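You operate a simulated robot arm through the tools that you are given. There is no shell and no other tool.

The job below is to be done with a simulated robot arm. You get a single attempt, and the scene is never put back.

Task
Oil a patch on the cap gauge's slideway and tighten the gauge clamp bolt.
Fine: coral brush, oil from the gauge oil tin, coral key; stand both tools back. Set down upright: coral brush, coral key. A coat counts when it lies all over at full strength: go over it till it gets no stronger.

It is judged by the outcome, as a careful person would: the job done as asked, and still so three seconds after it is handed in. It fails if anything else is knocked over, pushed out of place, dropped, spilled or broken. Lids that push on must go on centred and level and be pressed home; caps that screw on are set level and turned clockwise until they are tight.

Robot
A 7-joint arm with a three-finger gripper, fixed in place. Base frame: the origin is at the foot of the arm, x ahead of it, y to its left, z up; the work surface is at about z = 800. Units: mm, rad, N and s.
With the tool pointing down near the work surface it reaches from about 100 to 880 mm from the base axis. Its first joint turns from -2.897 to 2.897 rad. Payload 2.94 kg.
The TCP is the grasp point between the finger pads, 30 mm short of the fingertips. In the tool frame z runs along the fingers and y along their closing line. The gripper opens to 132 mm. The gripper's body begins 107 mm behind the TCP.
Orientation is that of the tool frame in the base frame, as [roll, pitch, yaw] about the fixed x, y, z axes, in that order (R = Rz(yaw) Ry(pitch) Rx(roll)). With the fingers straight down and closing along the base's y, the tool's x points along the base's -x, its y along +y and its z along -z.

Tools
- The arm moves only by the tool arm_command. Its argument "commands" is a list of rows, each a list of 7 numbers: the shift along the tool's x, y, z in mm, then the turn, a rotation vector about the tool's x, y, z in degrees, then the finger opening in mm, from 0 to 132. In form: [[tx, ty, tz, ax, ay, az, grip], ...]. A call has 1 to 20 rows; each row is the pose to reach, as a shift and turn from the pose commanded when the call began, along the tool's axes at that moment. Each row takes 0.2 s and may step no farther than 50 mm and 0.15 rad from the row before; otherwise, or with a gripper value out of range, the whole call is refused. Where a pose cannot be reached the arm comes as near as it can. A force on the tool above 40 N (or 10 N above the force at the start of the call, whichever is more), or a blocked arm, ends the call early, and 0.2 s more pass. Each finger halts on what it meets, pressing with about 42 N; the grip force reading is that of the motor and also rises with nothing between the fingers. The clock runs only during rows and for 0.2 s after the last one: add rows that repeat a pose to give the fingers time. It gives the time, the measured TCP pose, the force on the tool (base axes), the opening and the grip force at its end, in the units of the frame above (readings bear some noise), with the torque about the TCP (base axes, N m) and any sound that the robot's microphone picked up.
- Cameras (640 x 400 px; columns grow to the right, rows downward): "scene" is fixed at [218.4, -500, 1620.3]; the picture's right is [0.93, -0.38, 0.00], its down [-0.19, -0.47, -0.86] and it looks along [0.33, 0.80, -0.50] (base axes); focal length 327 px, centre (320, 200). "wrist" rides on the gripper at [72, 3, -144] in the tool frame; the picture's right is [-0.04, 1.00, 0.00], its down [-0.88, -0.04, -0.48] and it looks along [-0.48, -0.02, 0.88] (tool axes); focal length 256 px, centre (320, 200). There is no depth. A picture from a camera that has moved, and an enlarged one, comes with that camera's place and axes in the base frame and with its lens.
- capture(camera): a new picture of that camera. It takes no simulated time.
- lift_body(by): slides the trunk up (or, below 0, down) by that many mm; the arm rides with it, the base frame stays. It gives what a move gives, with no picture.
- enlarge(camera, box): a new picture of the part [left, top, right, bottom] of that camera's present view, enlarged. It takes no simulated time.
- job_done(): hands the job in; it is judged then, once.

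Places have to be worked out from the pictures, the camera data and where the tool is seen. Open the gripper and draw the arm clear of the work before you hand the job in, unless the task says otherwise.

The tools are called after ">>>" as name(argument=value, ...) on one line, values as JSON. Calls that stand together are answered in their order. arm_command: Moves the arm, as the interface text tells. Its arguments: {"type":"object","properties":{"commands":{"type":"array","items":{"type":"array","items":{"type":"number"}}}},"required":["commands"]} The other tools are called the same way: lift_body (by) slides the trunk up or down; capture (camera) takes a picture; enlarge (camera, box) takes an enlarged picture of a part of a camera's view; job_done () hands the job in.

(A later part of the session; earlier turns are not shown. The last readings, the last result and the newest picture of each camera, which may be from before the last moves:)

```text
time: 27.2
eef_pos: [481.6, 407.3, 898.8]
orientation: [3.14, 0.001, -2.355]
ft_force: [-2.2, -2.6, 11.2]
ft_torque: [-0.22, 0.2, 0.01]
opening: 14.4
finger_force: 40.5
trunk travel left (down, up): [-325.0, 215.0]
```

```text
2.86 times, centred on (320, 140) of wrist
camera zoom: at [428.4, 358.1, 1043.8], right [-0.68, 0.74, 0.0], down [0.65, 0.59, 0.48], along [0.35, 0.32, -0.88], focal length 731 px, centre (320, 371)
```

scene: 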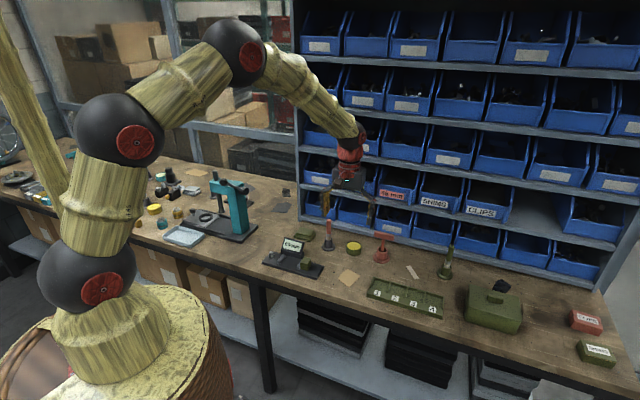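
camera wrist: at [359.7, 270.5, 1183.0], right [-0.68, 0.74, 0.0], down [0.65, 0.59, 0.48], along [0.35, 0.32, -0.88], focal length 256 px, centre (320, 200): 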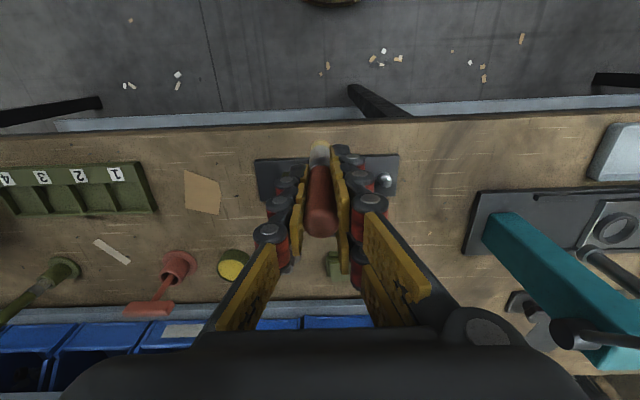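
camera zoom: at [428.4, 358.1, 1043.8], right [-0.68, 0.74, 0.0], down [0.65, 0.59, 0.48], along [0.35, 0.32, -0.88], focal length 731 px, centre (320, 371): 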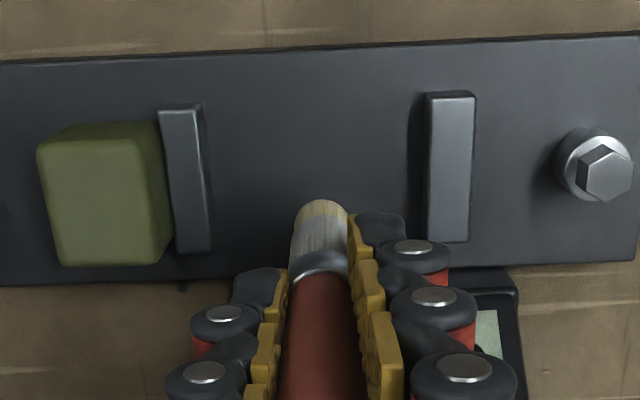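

Still no trace there. I check the rest of the bench in case another gauge exists, and compare.

>>> enlarge(camera="scene", box=[0, 140, 140, 230])

>>> enlarge(camera="scene", box=[120, 150, 290, 250])

>>> capture(camera="scene")

```text
4.44 times, centred on (70, 185) of scene
camera zoom: at [218.4, -500.0, 1620.3], right [0.93, -0.38, 0.0], down [-0.19, -0.47, -0.86], along [0.33, 0.8, -0.5], focal length 1451 px, centre (1431, 267)
```

zoom: 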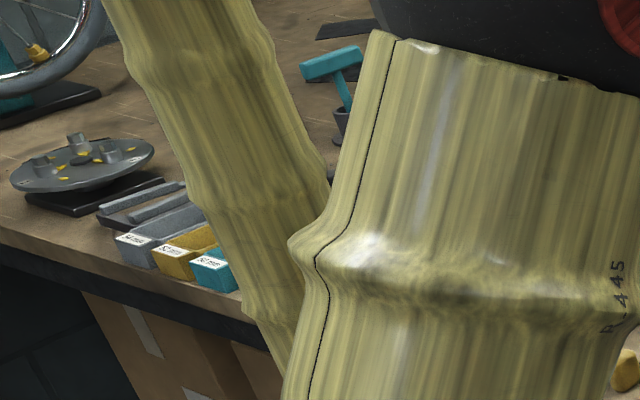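

```text
3.76 times, centred on (205, 200) of scene
camera zoom: at [218.4, -500.0, 1620.3], right [0.93, -0.38, 0.0], down [-0.19, -0.47, -0.86], along [0.33, 0.8, -0.5], focal length 1229 px, centre (753, 200)
```

zoom: 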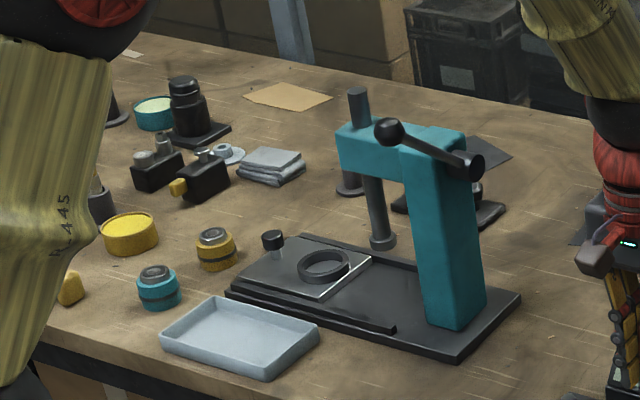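

```text
taken
```

scene: 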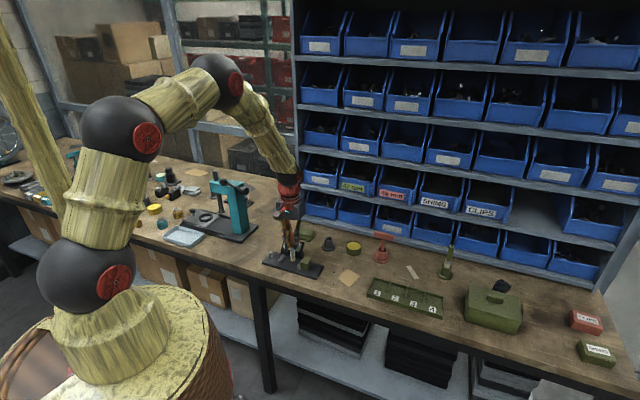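

Only this gauge has a hex bolt and display, so it is the right one. Perhaps each pass adds little: I do many short strokes over one small spot with a bit more pressure and look for any change.

>>> arm_command(commands=[[10, 0, 0, 0, 0, 0, 0], [20, 0, 0, 0, 0, 0, 0], [30, 0, 0.5, 0, 0, 0, 0], [30, 6, 0.5, 0, 0, 0, 0], [30, 0, 0.5, 0, 0, 0, 0], [30, -6, 0.5, 0, 0, 0, 0], [30, 0, 0.5, 0, 0, 0, 0], [30, 6, 0.5, 0, 0, 0, 0], [30, 0, 0.5, 0, 0, 0, 0], [30, -6, 0.5, 0, 0, 0, 0], [30, 0, 0.5, 0, 0, 0, 0], [30, 6, 0.5, 0, 0, 0, 0], [30, 0, 0.5, 0, 0, 0, 0], [30, -6, 0.5, 0, 0, 0, 0], [30, 0, 0.5, 0, 0, 0, 0], [30, 6, 0.5, 0, 0, 0, 0], [30, 12, 0.5, 0, 0, 0, 0], [30, 18, 0.5, 0, 0, 0, 0], [30, 18, 0.5, 0, 0, 0, 0]])

>>> enlarge(camera="scene", box=[270, 235, 330, 280])

>>> enlarge(camera="wrist", box=[240, 70, 400, 210])

```text
time: 31.2
eef_pos: [447.8, 398.0, 898.8]
orientation: [3.141, -0.001, -2.356]
ft_force: [4.2, -4.0, 16.0]
ft_torque: [-0.28, -0.38, -0.05]
opening: 14.4
finger_force: 40.7
trunk travel left (down, up): [-325.0, 215.0]
```

```text
8.89 times, centred on (300, 258) of scene
camera zoom: at [218.4, -500.0, 1620.3], right [0.93, -0.38, 0.0], down [-0.19, -0.47, -0.86], along [0.33, 0.8, -0.5], focal length 2903 px, centre (498, -311)
```

zoom: 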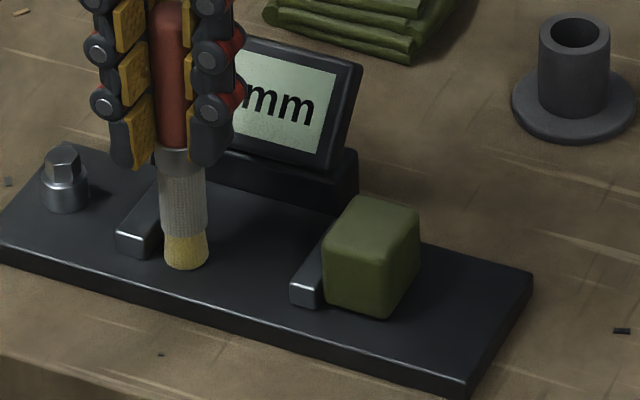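

```text
2.86 times, centred on (320, 140) of wrist
camera zoom: at [394.4, 349.3, 1043.1], right [-0.68, 0.74, 0.0], down [0.65, 0.59, 0.48], along [0.35, 0.32, -0.88], focal length 731 px, centre (320, 371)
```

zoom: 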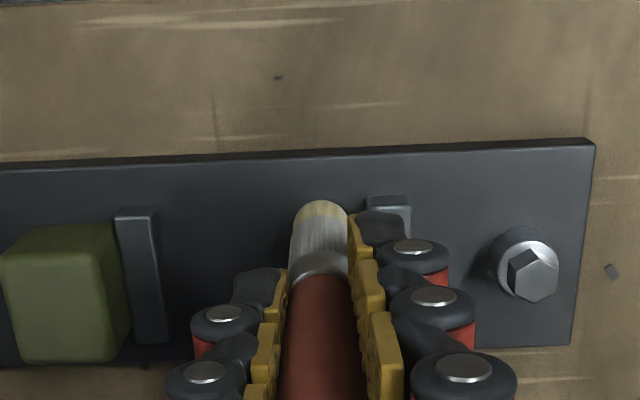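

Still nothing there. The exposed slideway also continues beyond the sliding jaw's green block; I lift over it and try the end of the plate around (538, 323).

>>> arm_command(commands=[[0, 0, -40, 0, 0, 0, 0], [0, 0, -80, 0, 0, 0, 0], [-3, -40, -90, 0, 0, 0, 0], [-7, -80, -90, 0, 0, 0, 0], [-10.5, -117, -80, 0, 0, 0, 0], [-10.5, -117, -80, 0, 0, 0, 0]])

>>> enlarge(camera="wrist", box=[220, 60, 440, 210])

>>> enlarge(camera="scene", box=[260, 220, 340, 285])

```text
time: 32.6
eef_pos: [540.2, 322.0, 977.8]
orientation: [-3.141, 0.0, -2.356]
ft_force: [-0.1, -0.5, -1.3]
ft_torque: [-0.04, 0.06, 0.01]
opening: 14.4
finger_force: 41.2
trunk travel left (down, up): [-325.0, 215.0]
```

```text
2.67 times, centred on (330, 135) of wrist
camera zoom: at [485.9, 273.9, 1123.6], right [-0.68, 0.74, 0.0], down [0.65, 0.59, 0.48], along [0.35, 0.32, -0.88], focal length 683 px, centre (293, 373)
```

zoom: 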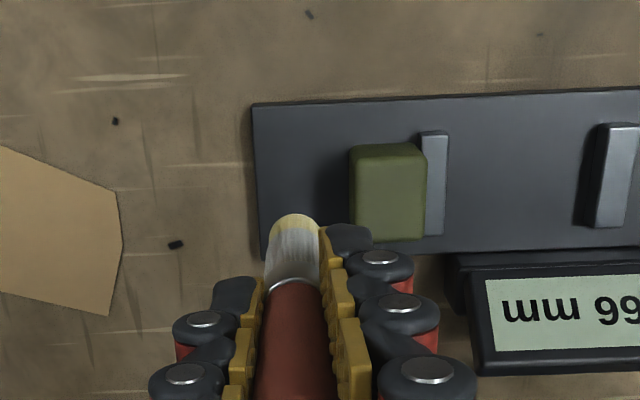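

```text
6.15 times, centred on (300, 252) of scene
camera zoom: at [218.4, -500.0, 1620.3], right [0.93, -0.38, 0.0], down [-0.19, -0.47, -0.86], along [0.33, 0.8, -0.5], focal length 2010 px, centre (443, -123)
```

zoom: 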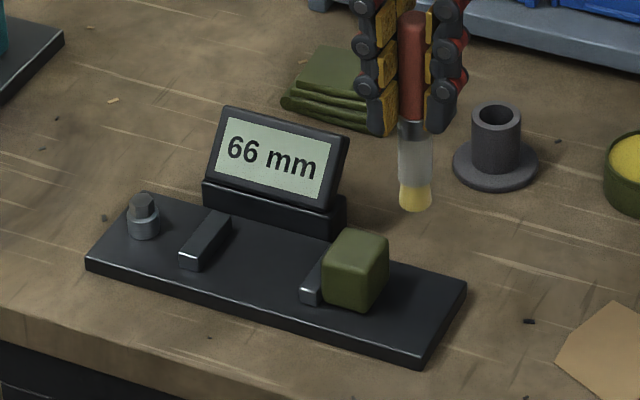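

The free end of the plate is right below. I lower to contact there and make strokes across the width.

>>> arm_command(commands=[[0, 3, 40, 0, 0, 0, 0], [0, 3, 68, 0, 0, 0, 0], [0, 3, 75, 0, 0, 0, 0], [0, 3, 79, 0, 0, 0, 0], [5, 3, 79, 0, 0, 0, 0], [10, 3, 79, 0, 0, 0, 0], [15, 3, 79, 0, 0, 0, 0], [10, 3, 79, 0, 0, 0, 0], [5, 3, 79, 0, 0, 0, 0], [0, 3, 79, 0, 0, 0, 0], [-5, 3, 79, 0, 0, 0, 0], [-10, 3, 79, 0, 0, 0, 0], [-15, 3, 79, 0, 0, 0, 0], [-15, 3, 79, 0, 0, 0, 0]])

>>> enlarge(camera="scene", box=[270, 235, 330, 280])

>>> enlarge(camera="wrist", box=[240, 70, 400, 210])

```text
time: 35.6
eef_pos: [548.0, 335.6, 899.5]
orientation: [-3.141, 0.0, -2.358]
ft_force: [0.0, -0.6, -0.5]
ft_torque: [0.0, -0.02, -0.02]
opening: 14.4
finger_force: 40.5
trunk travel left (down, up): [-325.0, 215.0]
```

```text
8.89 times, centred on (300, 258) of scene
camera zoom: at [218.4, -500.0, 1620.3], right [0.93, -0.38, 0.0], down [-0.19, -0.47, -0.86], along [0.33, 0.8, -0.5], focal length 2903 px, centre (498, -311)
```

zoom: 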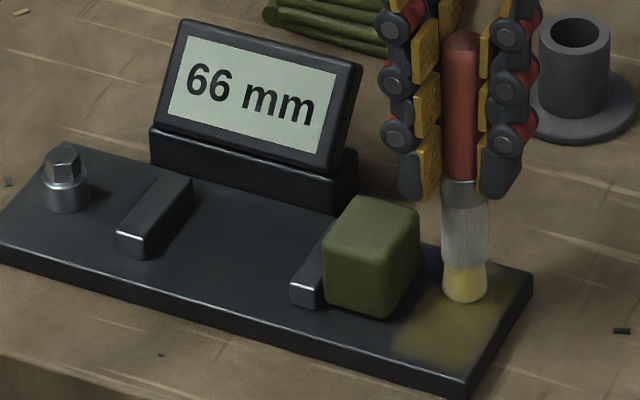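

```text
2.86 times, centred on (320, 140) of wrist
camera zoom: at [493.7, 287.2, 1043.8], right [-0.68, 0.74, 0.0], down [0.65, 0.59, 0.48], along [0.35, 0.32, -0.88], focal length 731 px, centre (320, 371)
```

zoom: 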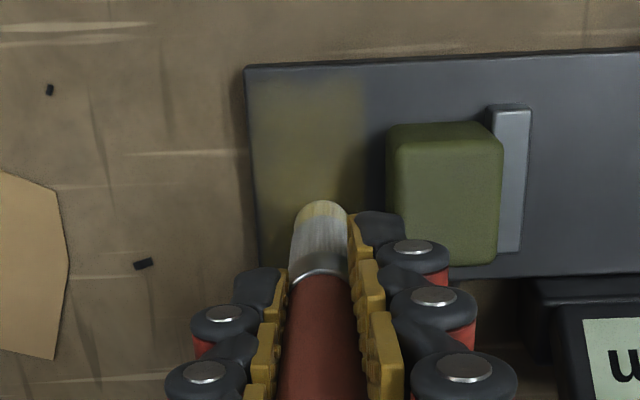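

The coat shows up here, at the plate end beyond the green block. Now I raster over the whole free area, first lines on the end side.

>>> arm_command(commands=[[-11, -6, 0.5, 0, 0, 0, 0], [-11, -13, 0.5, 0, 0, 0, 0], [-3, -13, 0.5, 0, 0, 0, 0], [6, -13, 0.5, 0, 0, 0, 0], [15, -13, 0.5, 0, 0, 0, 0], [24, -13, 0.5, 0, 0, 0, 0], [33, -13, 0.5, 0, 0, 0, 0], [41, -13, 0.5, 0, 0, 0, 0], [41, -6, 0.5, 0, 0, 0, 0], [33, -6, 0.5, 0, 0, 0, 0], [24, -6, 0.5, 0, 0, 0, 0], [15, -6, 0.5, 0, 0, 0, 0], [6, -6, 0.5, 0, 0, 0, 0], [-3, -6, 0.5, 0, 0, 0, 0], [-11, -6, 0.5, 0, 0, 0, 0], [-11, 1, 0.5, 0, 0, 0, 0]])

>>> arm_command(commands=[[8, 0, 0, 0, 0, 0, 0], [17, 0, 0, 0, 0, 0, 0], [26, 0, 0, 0, 0, 0, 0], [35, 0, 0, 0, 0, 0, 0], [44, 0, 0, 0, 0, 0, 0], [52, 0, 0, 0, 0, 0, 0], [52, 6, 0, 0, 0, 0, 0], [44, 6, 0, 0, 0, 0, 0], [35, 6, 0, 0, 0, 0, 0], [26, 6, 0, 0, 0, 0, 0], [17, 6, 0, 0, 0, 0, 0], [8, 6, 0, 0, 0, 0, 0], [0, 6, 0, 0, 0, 0, 0], [0, 9.5, 0, 0, 0, 0, 0], [8, 9.5, 0, 0, 0, 0, 0], [17, 9.5, 0, 0, 0, 0, 0], [26, 9.5, 0, 0, 0, 0, 0], [35, 9.5, 0, 0, 0, 0, 0], [44, 9.5, 0, 0, 0, 0, 0], [52, 9.5, 0, 0, 0, 0, 0]])

>>> enlarge(camera="scene", box=[270, 235, 330, 280])

>>> enlarge(camera="wrist", box=[240, 70, 400, 210])

```text
time: 39.0
eef_pos: [554.1, 344.3, 898.7]
orientation: [-3.141, -0.001, -2.355]
ft_force: [-1.0, 1.1, 3.4]
ft_torque: [0.09, 0.04, -0.05]
opening: 14.7
finger_force: 40.6
trunk travel left (down, up): [-325.0, 215.0]
```

```text
time: 43.2
eef_pos: [509.4, 314.7, 899.7]
orientation: [3.14, 0.001, -2.357]
ft_force: [-1.2, -0.2, 3.4]
ft_torque: [-0.04, 0.06, -0.04]
opening: 14.6
finger_force: 41.0
trunk travel left (down, up): [-325.0, 215.0]
```

```text
8.89 times, centred on (300, 258) of scene
camera zoom: at [218.4, -500.0, 1620.3], right [0.93, -0.38, 0.0], down [-0.19, -0.47, -0.86], along [0.33, 0.8, -0.5], focal length 2903 px, centre (498, -311)
```

zoom: 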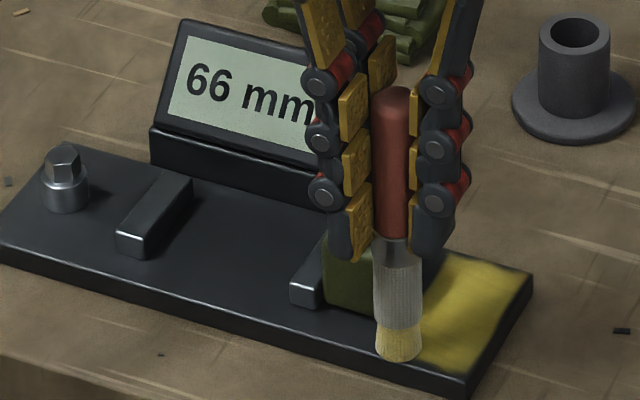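

```text
2.86 times, centred on (320, 140) of wrist
camera zoom: at [456.8, 265.4, 1043.2], right [-0.68, 0.74, 0.0], down [0.65, 0.59, 0.48], along [0.35, 0.32, -0.88], focal length 731 px, centre (320, 371)
```

zoom: 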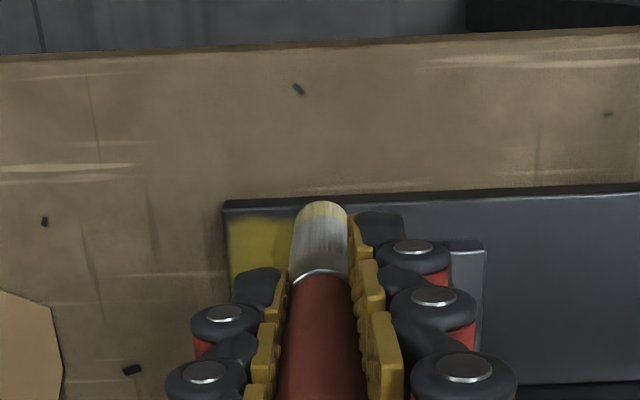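

The coat is building strongly. I run a second full raster back over the area, then lift to inspect.

>>> arm_command(commands=[[-9, 0, 0, 0, 0, 0, 0], [-18, 0, 0, 0, 0, 0, 0], [-27, 0, 0, 0, 0, 0, 0], [-36, 0, 0, 0, 0, 0, 0], [-45, 0, 0, 0, 0, 0, 0], [-53, 0, 0, 0, 0, 0, 0], [-53, -6, 0, 0, 0, 0, 0], [-45, -6, 0, 0, 0, 0, 0], [-36, -6, 0, 0, 0, 0, 0], [-27, -6, 0, 0, 0, 0, 0], [-18, -6, 0, 0, 0, 0, 0], [-9, -6, 0, 0, 0, 0, 0], [1, -6, 0, 0, 0, 0, 0], [1, -12, 0, 0, 0, 0, 0], [-9, -12, 0, 0, 0, 0, 0], [-18, -12, 0, 0, 0, 0, 0], [-27, -12, 0, 0, 0, 0, 0], [-36, -12, 0, 0, 0, 0, 0], [-45, -12, 0, 0, 0, 0, 0], [-53, -12, 0, 0, 0, 0, 0]])

>>> arm_command(commands=[[0, -6, 0, 0, 0, 0, 0], [9, -6, 0, 0, 0, 0, 0], [18, -6, 0, 0, 0, 0, 0], [27, -6, 0, 0, 0, 0, 0], [36, -6, 0, 0, 0, 0, 0], [45, -6, 0, 0, 0, 0, 0], [54, -6, 0, 0, 0, 0, 0], [54, -12, 0, 0, 0, 0, 0], [45, -12, 0, 0, 0, 0, 0], [36, -12, 0, 0, 0, 0, 0], [27, -12, 0, 0, 0, 0, 0], [18, -12, 0, 0, 0, 0, 0], [9, -12, 0, 0, 0, 0, 0], [0, -12, 0, 0, 0, 0, 0], [0, -12, -30, 0, 0, 0, 0], [-20, 0, -70, 0, 0, 0, 0], [-50, 0, -90, 0, 0, 0, 0], [-50, 0, -90, 0, 0, 0, 0]])

>>> enlarge(camera="scene", box=[280, 245, 330, 285])

>>> enlarge(camera="wrist", box=[240, 50, 400, 190])

```text
time: 47.4
eef_pos: [555.9, 344.5, 899.7]
orientation: [3.14, 0.0, -2.357]
ft_force: [-0.9, -1.3, 2.5]
ft_torque: [-0.03, 0.02, -0.02]
opening: 14.5
finger_force: 41.1
trunk travel left (down, up): [-325.0, 215.0]
```

```text
time: 51.2
eef_pos: [591.5, 379.2, 989.2]
orientation: [-3.141, 0.0, -2.357]
ft_force: [0.8, 0.3, -0.4]
ft_torque: [0.02, 0.01, 0.0]
opening: 14.4
finger_force: 41.3
trunk travel left (down, up): [-325.0, 215.0]
```

```text
10.00 times, centred on (305, 265) of scene
camera zoom: at [218.4, -500.0, 1620.3], right [0.93, -0.38, 0.0], down [-0.19, -0.47, -0.86], along [0.33, 0.8, -0.5], focal length 3266 px, centre (470, -450)
```

zoom: 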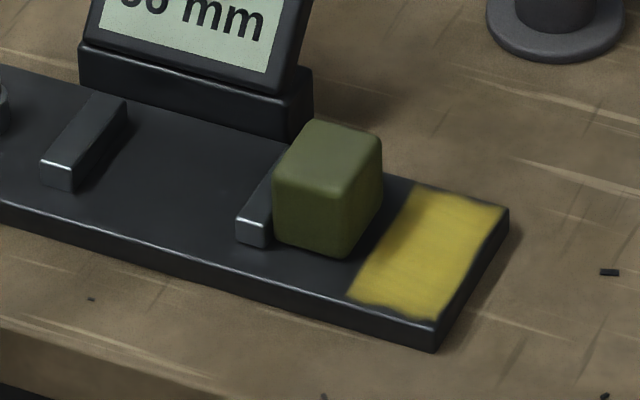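

```text
2.86 times, centred on (320, 120) of wrist
camera zoom: at [538.7, 329.8, 1133.2], right [-0.68, 0.74, 0.0], down [0.65, 0.59, 0.48], along [0.35, 0.32, -0.88], focal length 731 px, centre (320, 429)
```

zoom: 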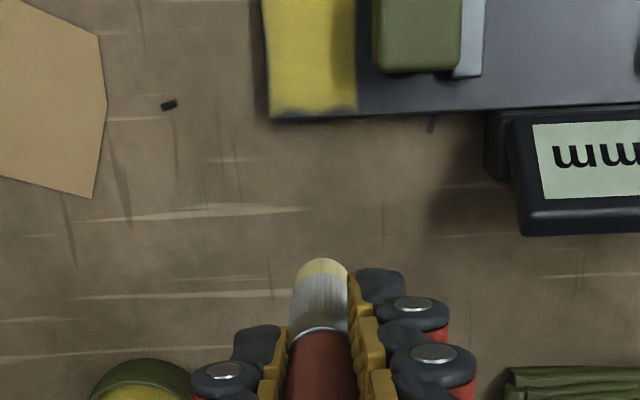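

The patch is a clear rectangle, nearly full, with weaker rims at the plate edges. I re-dip the brush in the tin for a good load before going over the rims.

>>> arm_command(commands=[[-32, -30, 0, 0, 0, 0, 0], [-64, -60, 0, 0, 0, 0, 0], [-95.7, -91, 0, 0, 0, 0, 0], [-95.7, -91, 0, 0, 0, 0, 0], [-95.7, -91, 40, 0, 0, 0, 0], [-95.7, -91, 68, 0, 0, 0, 0], [-95.7, -91, 74, 0, 0, 0, 0], [-95.7, -91, 77, 0, 0, 0, 0], [-95.7, -91, 77, 0, 0, 0, 0]])

>>> enlarge(camera="scene", box=[310, 190, 400, 260])

>>> enlarge(camera="scene", box=[290, 255, 330, 285])

```text
time: 53.2
eef_pos: [724.1, 384.2, 912.4]
orientation: [3.14, 0.0, -2.357]
ft_force: [-0.2, 0.3, 0.9]
ft_torque: [0.01, -0.04, 0.0]
opening: 14.6
finger_force: 41.2
trunk travel left (down, up): [-325.0, 215.0]
```

```text
5.71 times, centred on (355, 225) of scene
camera zoom: at [218.4, -500.0, 1620.3], right [0.93, -0.38, 0.0], down [-0.19, -0.47, -0.86], along [0.33, 0.8, -0.5], focal length 1866 px, centre (120, 57)
```

zoom: 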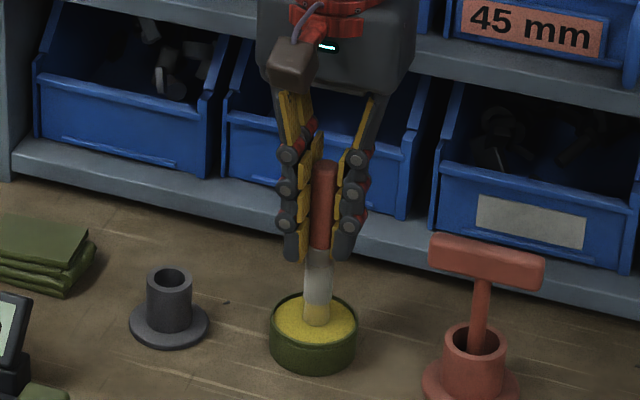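

```text
13.33 times, centred on (310, 270) of scene
camera zoom: at [218.4, -500.0, 1620.3], right [0.93, -0.38, 0.0], down [-0.19, -0.47, -0.86], along [0.33, 0.8, -0.5], focal length 4354 px, centre (453, -733)
```

zoom: 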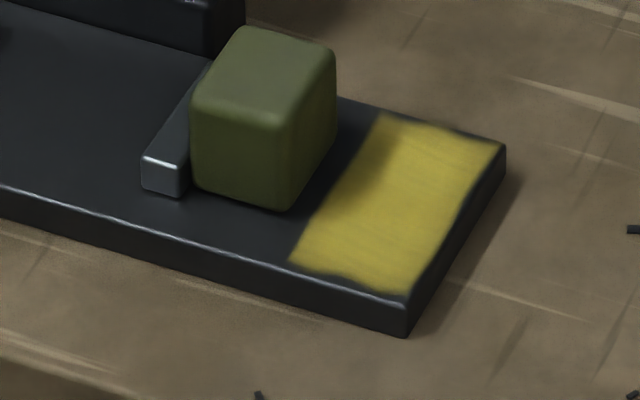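

Light touch on the oil. I press 2 mm more to load, then return over the patch.

>>> arm_command(commands=[[0, 0, 2.5, 0, 0, 0, 0], [0, 0, 2.5, 0, 0, 0, 0], [0, 0, -10, 0, 0, 0, 0], [0, 0, -50, 0, 0, 0, 0], [0, 0, -77, 0, 0, 0, 0], [32, 30, -77, 0, 0, 0, 0], [64, 60, -77, 0, 0, 0, 0], [95.7, 91, -77, 0, 0, 0, 0], [105, 91, -77, 0, 0, 0, 0], [105, 91, -77, 0, 0, 0, 0]])

>>> enlarge(camera="scene", box=[270, 200, 380, 290])

>>> enlarge(camera="wrist", box=[240, 50, 400, 190])

```text
time: 55.4
eef_pos: [585.6, 372.7, 988.7]
orientation: [3.141, 0.0, -2.356]
ft_force: [0.4, 0.4, 0.5]
ft_torque: [-0.02, 0.01, -0.02]
opening: 14.4
finger_force: 40.5
trunk travel left (down, up): [-325.0, 215.0]
```

```text
4.44 times, centred on (325, 245) of scene
camera zoom: at [218.4, -500.0, 1620.3], right [0.93, -0.38, 0.0], down [-0.19, -0.47, -0.86], along [0.33, 0.8, -0.5], focal length 1451 px, centre (298, 0)
```

zoom: 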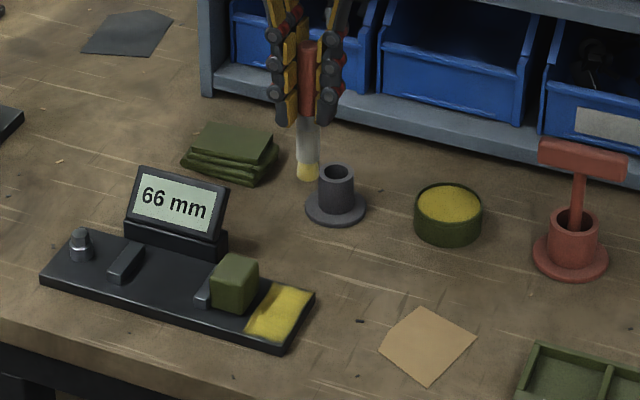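

```text
2.86 times, centred on (320, 120) of wrist
camera zoom: at [531.8, 323.6, 1132.9], right [-0.68, 0.74, 0.0], down [0.65, 0.59, 0.48], along [0.35, 0.32, -0.88], focal length 731 px, centre (320, 429)
```

zoom: 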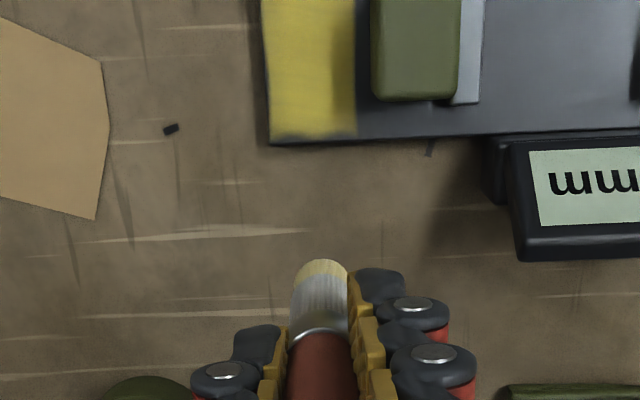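

Reloaded. Now a fresh raster extending slightly farther to the plate's rims (n ±31, s 141–168).

>>> arm_command(commands=[[37, -17.5, 0, 0, 0, 0, 0], [37, -17.5, 45, 0, 0, 0, 0], [37, -17.5, 84, 0, 0, 0, 0], [37, -17.5, 90, 0, 0, 0, 0], [45, -17.5, 90, 0, 0, 0, 0], [54, -17.5, 90, 0, 0, 0, 0], [63, -17.5, 90, 0, 0, 0, 0], [72, -17.5, 90, 0, 0, 0, 0], [81, -17.5, 90, 0, 0, 0, 0], [90, -17.5, 90, 0, 0, 0, 0], [99, -17.5, 90, 0, 0, 0, 0], [99, -10.5, 90, 0, 0, 0, 0], [90, -10.5, 90, 0, 0, 0, 0], [81, -10.5, 90, 0, 0, 0, 0], [72, -10.5, 90, 0, 0, 0, 0], [63, -10.5, 90, 0, 0, 0, 0], [54, -10.5, 90, 0, 0, 0, 0], [45, -10.5, 90, 0, 0, 0, 0], [37, -10.5, 90, 0, 0, 0, 0], [37, -3.5, 90, 0, 0, 0, 0]])

>>> arm_command(commands=[[9, 0, 0, 0, 0, 0, 0], [18, 0, 0, 0, 0, 0, 0], [27, 0, 0, 0, 0, 0, 0], [36, 0, 0, 0, 0, 0, 0], [45, 0, 0, 0, 0, 0, 0], [54, 0, 0, 0, 0, 0, 0], [62, 0, 0, 0, 0, 0, 0], [62, 7, 0, 0, 0, 0, 0], [54, 7, 0, 0, 0, 0, 0], [45, 7, 0, 0, 0, 0, 0], [36, 7, 0, 0, 0, 0, 0], [27, 7, 0, 0, 0, 0, 0], [18, 7, 0, 0, 0, 0, 0], [9, 7, 0, 0, 0, 0, 0], [0, 7, 0, 0, 0, 0, 0], [0, 13, 0, 0, 0, 0, 0]])

>>> arm_command(commands=[[9, 0, 0, 0, 0, 0, 0], [18, 0, 0, 0, 0, 0, 0], [27, 0, 0, 0, 0, 0, 0], [36, 0, 0, 0, 0, 0, 0], [45, 0, 0, 0, 0, 0, 0], [54, 0, 0, 0, 0, 0, 0], [62, 0, 0, 0, 0, 0, 0], [62, -9, 0, 0, 0, 0, 0], [62, -18, 0, 0, 0, 0, 0], [62, -27, 0, 0, 0, 0, 0], [62, -18, 0, 0, 0, 0, 0], [62, -9, 0, 0, 0, 0, 0], [56, -9, 0, 0, 0, 0, 0], [56, -9, -40, 0, 0, 0, 0], [40, -9, -80, 0, 0, 0, 0], [0, -9, -90, 0, 0, 0, 0], [-37, -9, -90, 0, 0, 0, 0], [-37, -9, -90, 0, 0, 0, 0]])

>>> enlarge(camera="scene", box=[290, 255, 330, 285])

>>> enlarge(camera="wrist", box=[260, 20, 400, 130])

```text
time: 59.6
eef_pos: [560.8, 344.5, 897.6]
orientation: [-3.14, 0.0, -2.356]
ft_force: [0.2, -0.3, -1.1]
ft_torque: [0.01, 0.03, 0.01]
opening: 14.5
finger_force: 40.4
trunk travel left (down, up): [-325.0, 215.0]
```

```text
time: 63.0
eef_pos: [553.4, 353.5, 898.9]
orientation: [-3.142, 0.001, -2.356]
ft_force: [-0.8, 0.6, 0.8]
ft_torque: [0.02, 0.05, 0.01]
opening: 14.5
finger_force: 40.9
trunk travel left (down, up): [-325.0, 215.0]
```

```text
time: 66.8
eef_pos: [585.2, 372.6, 988.4]
orientation: [3.142, 0.0, -2.355]
ft_force: [0.5, 1.6, -0.4]
ft_torque: [-0.02, 0.01, 0.0]
opening: 14.6
finger_force: 40.3
trunk travel left (down, up): [-325.0, 215.0]
```

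```text
13.33 times, centred on (310, 270) of scene
camera zoom: at [218.4, -500.0, 1620.3], right [0.93, -0.38, 0.0], down [-0.19, -0.47, -0.86], along [0.33, 0.8, -0.5], focal length 4354 px, centre (453, -733)
```

zoom: 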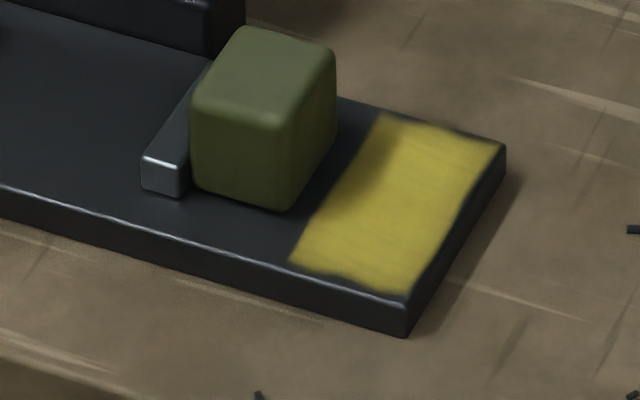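

```text
3.64 times, centred on (330, 75) of wrist
camera zoom: at [531.6, 324.0, 1133.7], right [-0.68, 0.74, 0.0], down [0.65, 0.59, 0.48], along [0.35, 0.32, -0.88], focal length 931 px, centre (284, 654)
```

zoom: 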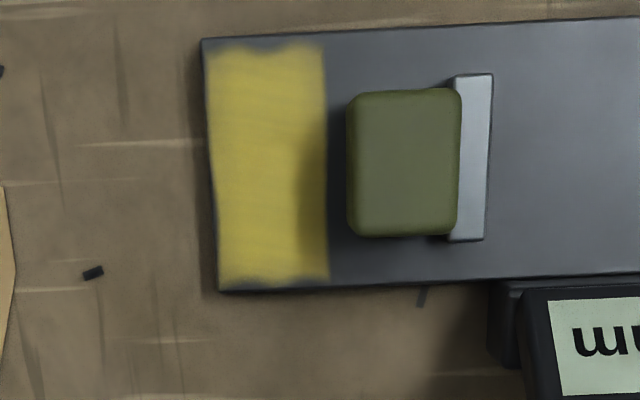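

The coat is unchanged by this extra full pass, so it is at full strength all over. Now I return the brush: move above its grey stand and check alignment.

>>> arm_command(commands=[[-44, 5, 0, 0, 0, 0, 0], [-88.3, 10.3, 0, 0, 0, 0, 0], [-88.3, 10.3, 30, 0, 0, 0, 0], [-88.3, 10.3, 30, 0, 0, 0, 0]])

>>> enlarge(camera="wrist", box=[240, 90, 400, 230])

>>> enlarge(camera="scene", box=[300, 190, 370, 260])

```text
time: 67.8
eef_pos: [640.5, 443.3, 959.1]
orientation: [3.14, -0.001, -2.357]
ft_force: [-0.2, 0.5, 0.1]
ft_torque: [0.01, 0.0, -0.02]
opening: 14.3
finger_force: 41.2
trunk travel left (down, up): [-325.0, 215.0]
```

```text
2.86 times, centred on (320, 160) of wrist
camera zoom: at [587.2, 393.6, 1102.5], right [-0.68, 0.74, 0.0], down [0.65, 0.59, 0.48], along [0.35, 0.32, -0.88], focal length 731 px, centre (320, 314)
```

zoom: 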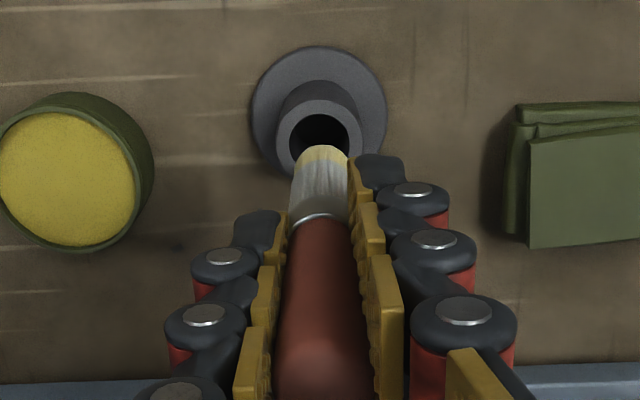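

```text
5.71 times, centred on (335, 225) of scene
camera zoom: at [218.4, -500.0, 1620.3], right [0.93, -0.38, 0.0], down [-0.19, -0.47, -0.86], along [0.33, 0.8, -0.5], focal length 1866 px, centre (234, 57)
```

zoom: 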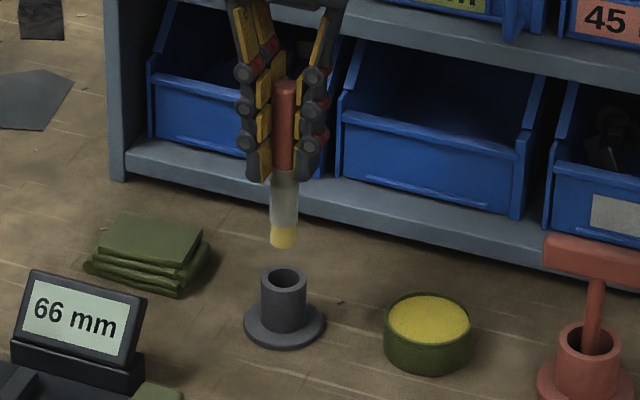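

Brush is aligned with the stand in both views. I lower it into the cup in steps.

>>> arm_command(commands=[[0, 0, 20, 0, 0, 0, 0], [0, 0, 35, 0, 0, 0, 0], [0, 0, 48, 0, 0, 0, 0], [0, 0, 56, 0, 0, 0, 0], [0, 0, 60, 0, 0, 0, 0], [0, 0, 60, 0, 0, 0, 0]])

>>> enlarge(camera="scene", box=[300, 190, 370, 260])

```text
time: 69.2
eef_pos: [640.8, 442.0, 898.4]
orientation: [3.141, -0.001, -2.355]
ft_force: [0.5, -1.5, -0.4]
ft_torque: [0.02, -0.04, -0.01]
opening: 14.7
finger_force: 41.4
trunk travel left (down, up): [-325.0, 215.0]
```

```text
5.71 times, centred on (335, 225) of scene
camera zoom: at [218.4, -500.0, 1620.3], right [0.93, -0.38, 0.0], down [-0.19, -0.47, -0.86], along [0.33, 0.8, -0.5], focal length 1866 px, centre (234, 57)
```

zoom: 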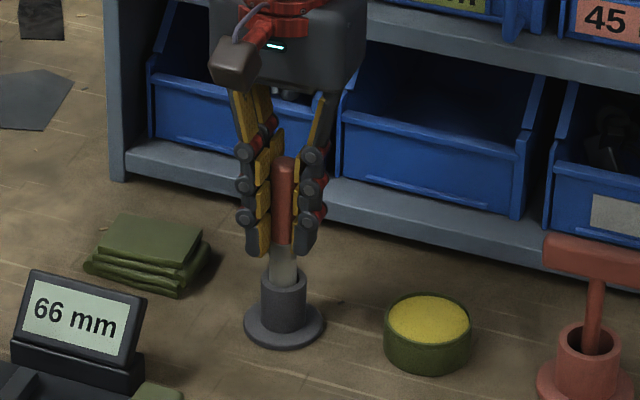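

It went in cleanly with no side force. I ease down a little further to find the floor before letting go.

>>> arm_command(commands=[[0, 0, 1, 0, 0, 0, 0], [0, 0, 2, 0, 0, 0, 0], [0, 0, 3, 0, 0, 0, 0], [0, 0, 3, 0, 0, 0, 0]])

```text
time: 70.2
eef_pos: [640.5, 443.3, 895.0]
orientation: [3.141, 0.0, -2.358]
ft_force: [0.8, 0.6, 0.4]
ft_torque: [0.01, -0.04, 0.0]
opening: 14.7
finger_force: 40.5
trunk travel left (down, up): [-325.0, 215.0]
```

>>> arm_command(commands=[[0, 0, 1, 0, 0, 0, 0], [0, 0, 2, 0, 0, 0, 0], [0, 0, 2, 0, 0, 0, 0]])

```text
time: 71.0
eef_pos: [641.0, 442.7, 893.9]
orientation: [-3.141, 0.0, -2.358]
ft_force: [-0.2, 0.1, 0.0]
ft_torque: [0.01, -0.02, -0.01]
opening: 14.4
finger_force: 40.7
trunk travel left (down, up): [-325.0, 215.0]
```

Still free; a bit more before I release.

>>> arm_command(commands=[[0, 0, 1, 0, 0, 0, 0], [0, 0, 2, 0, 0, 0, 0], [0, 0, 2, 0, 0, 0, 0]])

>>> enlarge(camera="scene", box=[300, 190, 370, 260])

```text
time: 71.8
eef_pos: [639.8, 442.4, 892.7]
orientation: [-3.141, 0.002, -2.354]
ft_force: [-1.9, -0.5, 6.7]
ft_torque: [-0.09, 0.12, 0.01]
opening: 14.3
finger_force: 40.8
trunk travel left (down, up): [-325.0, 215.0]
```

```text
5.71 times, centred on (335, 225) of scene
camera zoom: at [218.4, -500.0, 1620.3], right [0.93, -0.38, 0.0], down [-0.19, -0.47, -0.86], along [0.33, 0.8, -0.5], focal length 1866 px, centre (234, 57)
```

zoom: 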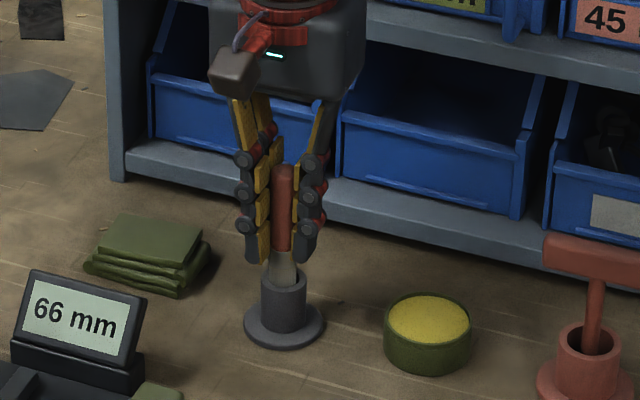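

The brush now touches the cup floor (6.7 N). I open gently and rise.

>>> arm_command(commands=[[0, 0, -0.8, 0, 0, 0, 0], [0, 0, -0.8, 0, 0, 0, 18], [0, 0, -0.8, 0, 0, 0, 24], [0, 0, -0.8, 0, 0, 0, 34], [0, 0, -0.8, 0, 0, 0, 44], [0, 0, -0.8, 0, 0, 0, 50], [0, 0, -0.8, 0, 0, 0, 50]])

>>> capture(camera="wrist")

>>> arm_command(commands=[[0, 0, -30, 0, 0, 0, 50], [0, 0, -70, 0, 0, 0, 50], [0, 0, -110, 0, 0, 0, 60], [0, 0, -150, 0, 0, 0, 80], [0, 0, -150, 0, 0, 0, 100]])

>>> capture(camera="wrist")

>>> enlarge(camera="scene", box=[300, 190, 410, 270])

```text
time: 73.4
eef_pos: [640.3, 441.9, 892.9]
orientation: [3.141, 0.0, -2.358]
ft_force: [0.4, -0.3, -0.1]
ft_torque: [-0.05, 0.0, 0.0]
opening: 49.9
finger_force: 0.1
trunk travel left (down, up): [-325.0, 215.0]
```

```text
taken
camera wrist: at [586.9, 393.4, 1036.7], right [-0.68, 0.74, 0.0], down [0.65, 0.59, 0.48], along [0.35, 0.32, -0.88], focal length 256 px, centre (320, 200)
```

wrist: 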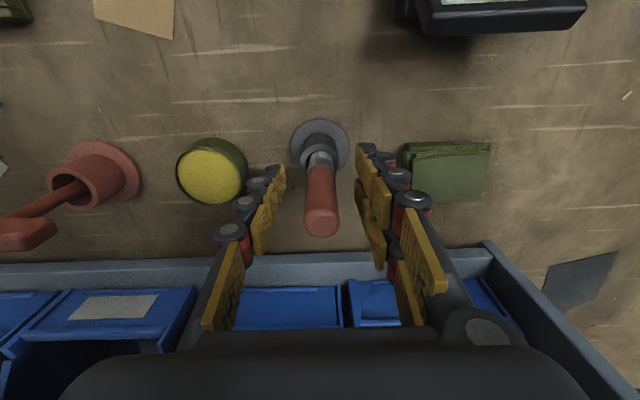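

```text
time: 74.6
eef_pos: [640.5, 442.4, 1040.8]
orientation: [3.141, -0.002, -2.355]
ft_force: [1.3, 0.8, -0.4]
ft_torque: [-0.01, 0.01, -0.02]
opening: 97.8
finger_force: 0.1
trunk travel left (down, up): [-325.0, 215.0]
```

```text
taken
camera wrist: at [587.2, 393.1, 1186.0], right [-0.68, 0.74, 0.0], down [0.65, 0.59, 0.47], along [0.35, 0.32, -0.88], focal length 256 px, centre (320, 200)
```

wrist: 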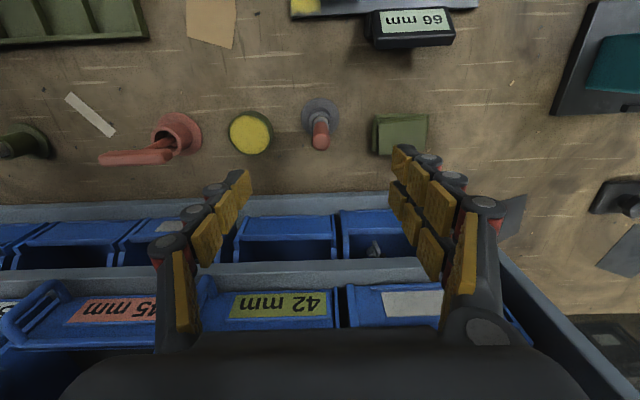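

```text
5.00 times, centred on (355, 230) of scene
camera zoom: at [218.4, -500.0, 1620.3], right [0.93, -0.38, 0.0], down [-0.19, -0.47, -0.86], along [0.33, 0.8, -0.5], focal length 1633 px, centre (145, 50)
```

zoom: 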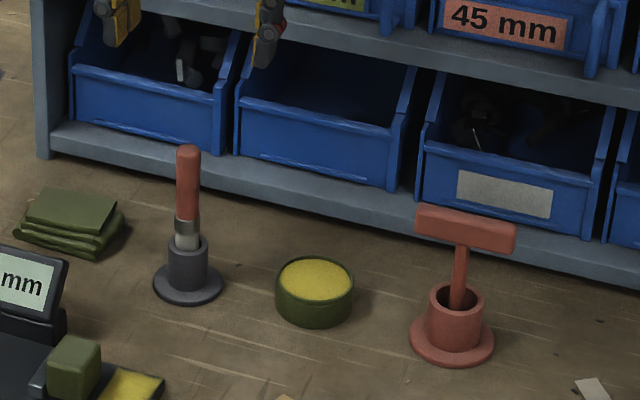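

The brush stands upright back in its stand. Next I travel above the key at about (800, 305) to measure the bar.

>>> arm_command(commands=[[-3, -42, 0, 0, 0, 0, 100], [-6, -84, 0, 0, 0, 0, 110], [-9, -126, 0, 0, 0, 0, 116], [-12, -168, 0, 0, 0, 0, 116], [-15.6, -209, 0, 0, 0, 0, 116], [-15.6, -209, 0, 0, 0, 0, 116]])

>>> capture(camera="wrist")

>>> enlarge(camera="wrist", box=[240, 80, 400, 190])

>>> capture(camera="scene")

```text
time: 76.0
eef_pos: [797.6, 304.4, 1044.0]
orientation: [3.14, -0.002, -2.356]
ft_force: [-0.2, -1.1, 0.7]
ft_torque: [0.03, 0.01, 0.01]
opening: 115.9
finger_force: 0.1
trunk travel left (down, up): [-325.0, 215.0]
```

```text
taken
camera wrist: at [745.9, 255.7, 1187.3], right [-0.68, 0.74, 0.0], down [0.65, 0.59, 0.48], along [0.35, 0.32, -0.88], focal length 256 px, centre (320, 200)
```

wrist: 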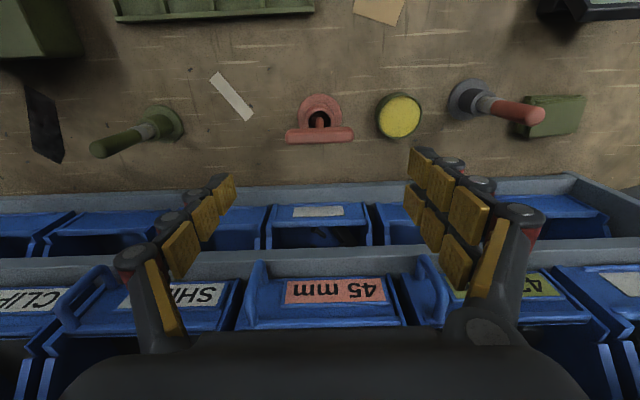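

```text
3.64 times, centred on (320, 135) of wrist
camera zoom: at [745.9, 255.7, 1187.3], right [-0.68, 0.74, 0.0], down [0.65, 0.59, 0.48], along [0.35, 0.32, -0.88], focal length 931 px, centre (320, 436)
```

zoom: 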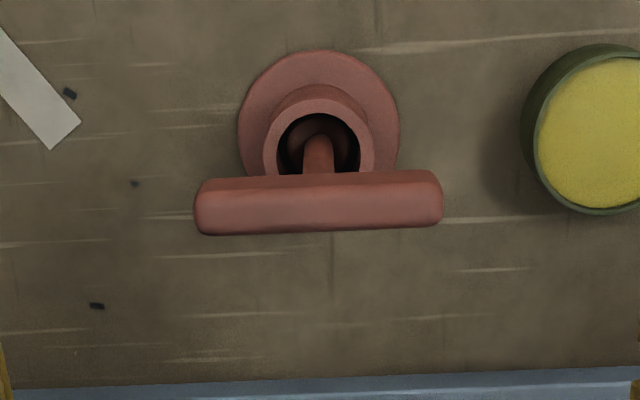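

```text
taken
```

scene: 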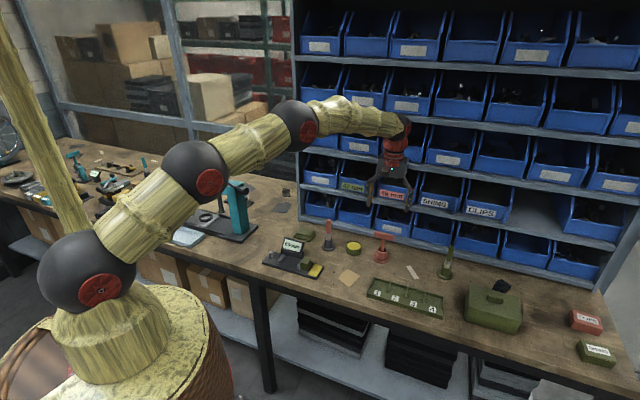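

The bar is 75 × ~17 mm, parallel to the tool's closing line, centred sideways. I descend over it and grip it by its ends with TCP at z≈898, shifting ~2.5 mm toward the shelf.

>>> arm_command(commands=[[-2.5, -0.5, 40, 0, 0, 0, 116], [-2.5, -0.5, 80, 0, 0, 0, 112], [-2.5, -0.5, 115, 0, 0, 0, 108], [-2.5, -0.5, 135, 0, 0, 0, 106], [-2.5, -0.5, 146, 0, 0, 0, 104], [-2.5, -0.5, 146, 0, 0, 0, 100]])

>>> capture(camera="wrist")

>>> enlarge(camera="wrist", box=[200, 100, 440, 250])

>>> enlarge(camera="scene", box=[330, 180, 440, 270])

```text
time: 77.4
eef_pos: [801.0, 307.4, 895.8]
orientation: [3.14, 0.0, -2.356]
ft_force: [0.5, -0.3, 0.2]
ft_torque: [-0.01, -0.02, -0.01]
opening: 100.2
finger_force: 0.0
trunk travel left (down, up): [-325.0, 215.0]
```

```text
taken
camera wrist: at [747.5, 258.5, 1040.3], right [-0.68, 0.74, 0.0], down [0.65, 0.59, 0.48], along [0.35, 0.32, -0.88], focal length 256 px, centre (320, 200)
```

wrist: 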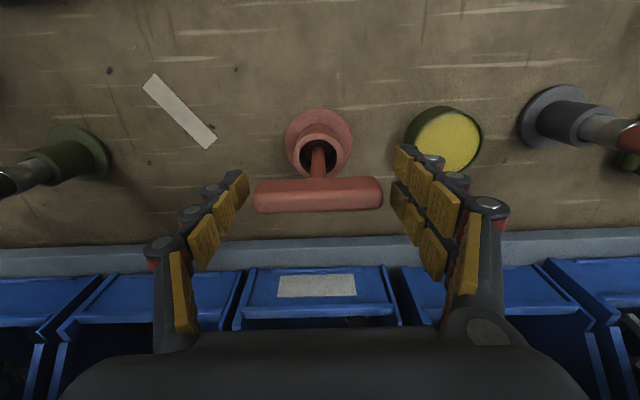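

```text
2.67 times, centred on (320, 175) of wrist
camera zoom: at [747.5, 258.5, 1040.3], right [-0.68, 0.74, 0.0], down [0.65, 0.59, 0.48], along [0.35, 0.32, -0.88], focal length 683 px, centre (320, 267)
```

zoom: 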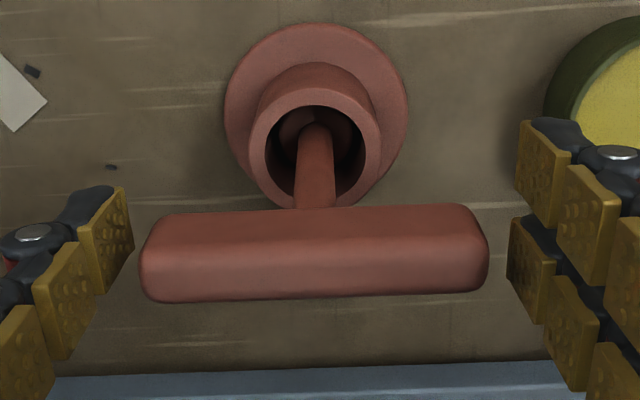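

```text
4.44 times, centred on (385, 225) of scene
camera zoom: at [218.4, -500.0, 1620.3], right [0.93, -0.38, 0.0], down [-0.19, -0.47, -0.86], along [0.33, 0.8, -0.5], focal length 1451 px, centre (31, 89)
```

zoom: 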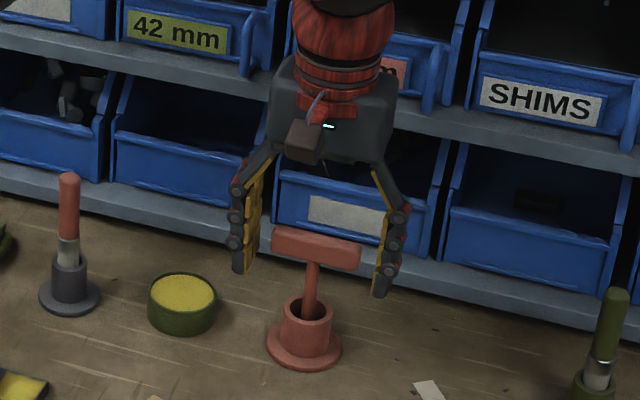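

The fingers straddle the bar evenly. I raise 3 mm to the bar's mid-height and close on its ends.

>>> arm_command(commands=[[-0.5, -0.5, -3, 0, 0, 0, 100], [-0.5, -0.5, -3, 0, 0, 0, 90], [-0.5, -0.5, -3, 0, 0, 0, 80], [-0.5, -0.5, -3, 0, 0, 0, 70], [-0.5, -0.5, -3, 0, 0, 0, 60], [-0.5, -0.5, -3, 0, 0, 0, 50], [-0.5, -0.5, -3, 0, 0, 0, 50]])

>>> enlarge(camera="wrist", box=[200, 100, 440, 250])

>>> enlarge(camera="scene", box=[340, 190, 430, 270])

```text
time: 79.0
eef_pos: [801.3, 307.6, 898.9]
orientation: [3.141, -0.001, -2.356]
ft_force: [0.2, -0.5, 0.6]
ft_torque: [0.03, 0.02, 0.02]
opening: 72.0
finger_force: 41.5
trunk travel left (down, up): [-325.0, 215.0]
```

```text
2.67 times, centred on (320, 175) of wrist
camera zoom: at [748.2, 258.1, 1043.6], right [-0.68, 0.74, 0.0], down [0.65, 0.59, 0.48], along [0.35, 0.32, -0.88], focal length 683 px, centre (320, 267)
```

zoom: 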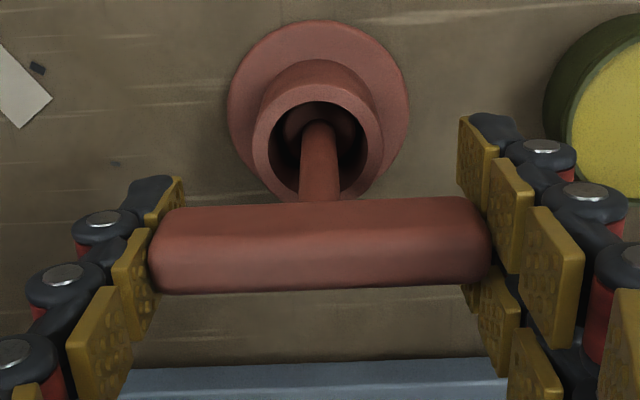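

```text
5.00 times, centred on (385, 230) of scene
camera zoom: at [218.4, -500.0, 1620.3], right [0.93, -0.38, 0.0], down [-0.19, -0.47, -0.86], along [0.33, 0.8, -0.5], focal length 1633 px, centre (-5, 50)
```

zoom: 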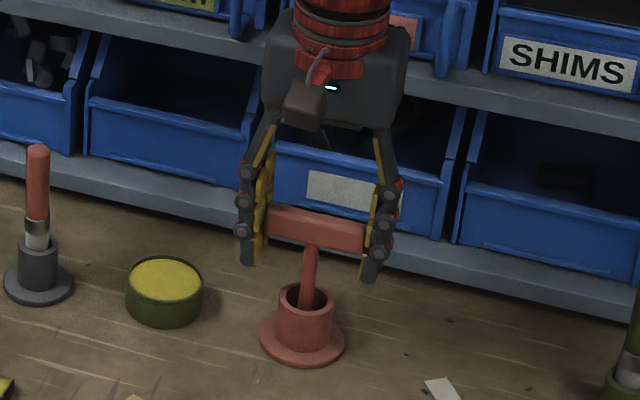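

Gripped on the ends (72 mm, 41 N) at TCP (801.3, 307.6, 898.9). I lift slowly and check that the key hangs straight.

>>> arm_command(commands=[[0, 0, -15, 0, 0, 0, 50], [0, 0, -35, 0, 0, 0, 50], [0, 0, -65, 0, 0, 0, 50], [0, 0, -95, 0, 0, 0, 50], [0, 0, -115, 0, 0, 0, 50], [0, 0, -115, 0, 0, 0, 50]])

>>> enlarge(camera="wrist", box=[200, 90, 440, 240])

>>> enlarge(camera="scene", box=[340, 160, 430, 270])

```text
time: 80.4
eef_pos: [802.8, 307.0, 1014.1]
orientation: [-3.141, -0.001, -2.357]
ft_force: [0.6, -1.3, -1.5]
ft_torque: [0.03, -0.01, 0.01]
opening: 72.0
finger_force: 41.9
trunk travel left (down, up): [-325.0, 215.0]
```

```text
2.67 times, centred on (320, 165) of wrist
camera zoom: at [749.0, 258.1, 1158.1], right [-0.68, 0.74, 0.0], down [0.65, 0.59, 0.47], along [0.35, 0.32, -0.88], focal length 683 px, centre (320, 293)
```

zoom: 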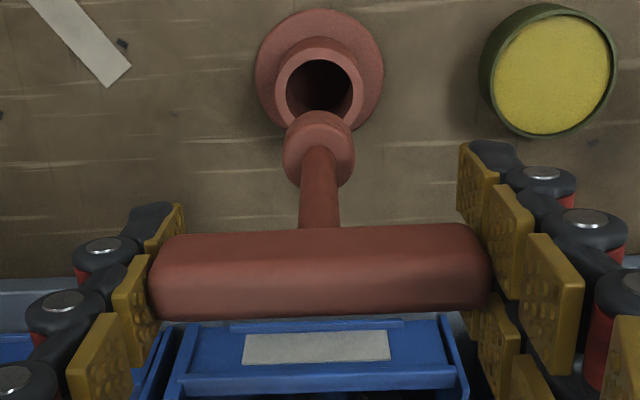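

```text
3.64 times, centred on (385, 215) of scene
camera zoom: at [218.4, -500.0, 1620.3], right [0.93, -0.38, 0.0], down [-0.19, -0.47, -0.86], along [0.33, 0.8, -0.5], focal length 1188 px, centre (84, 146)
```

zoom: 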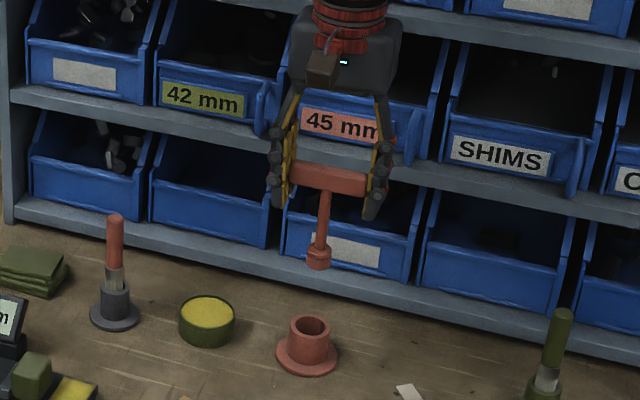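

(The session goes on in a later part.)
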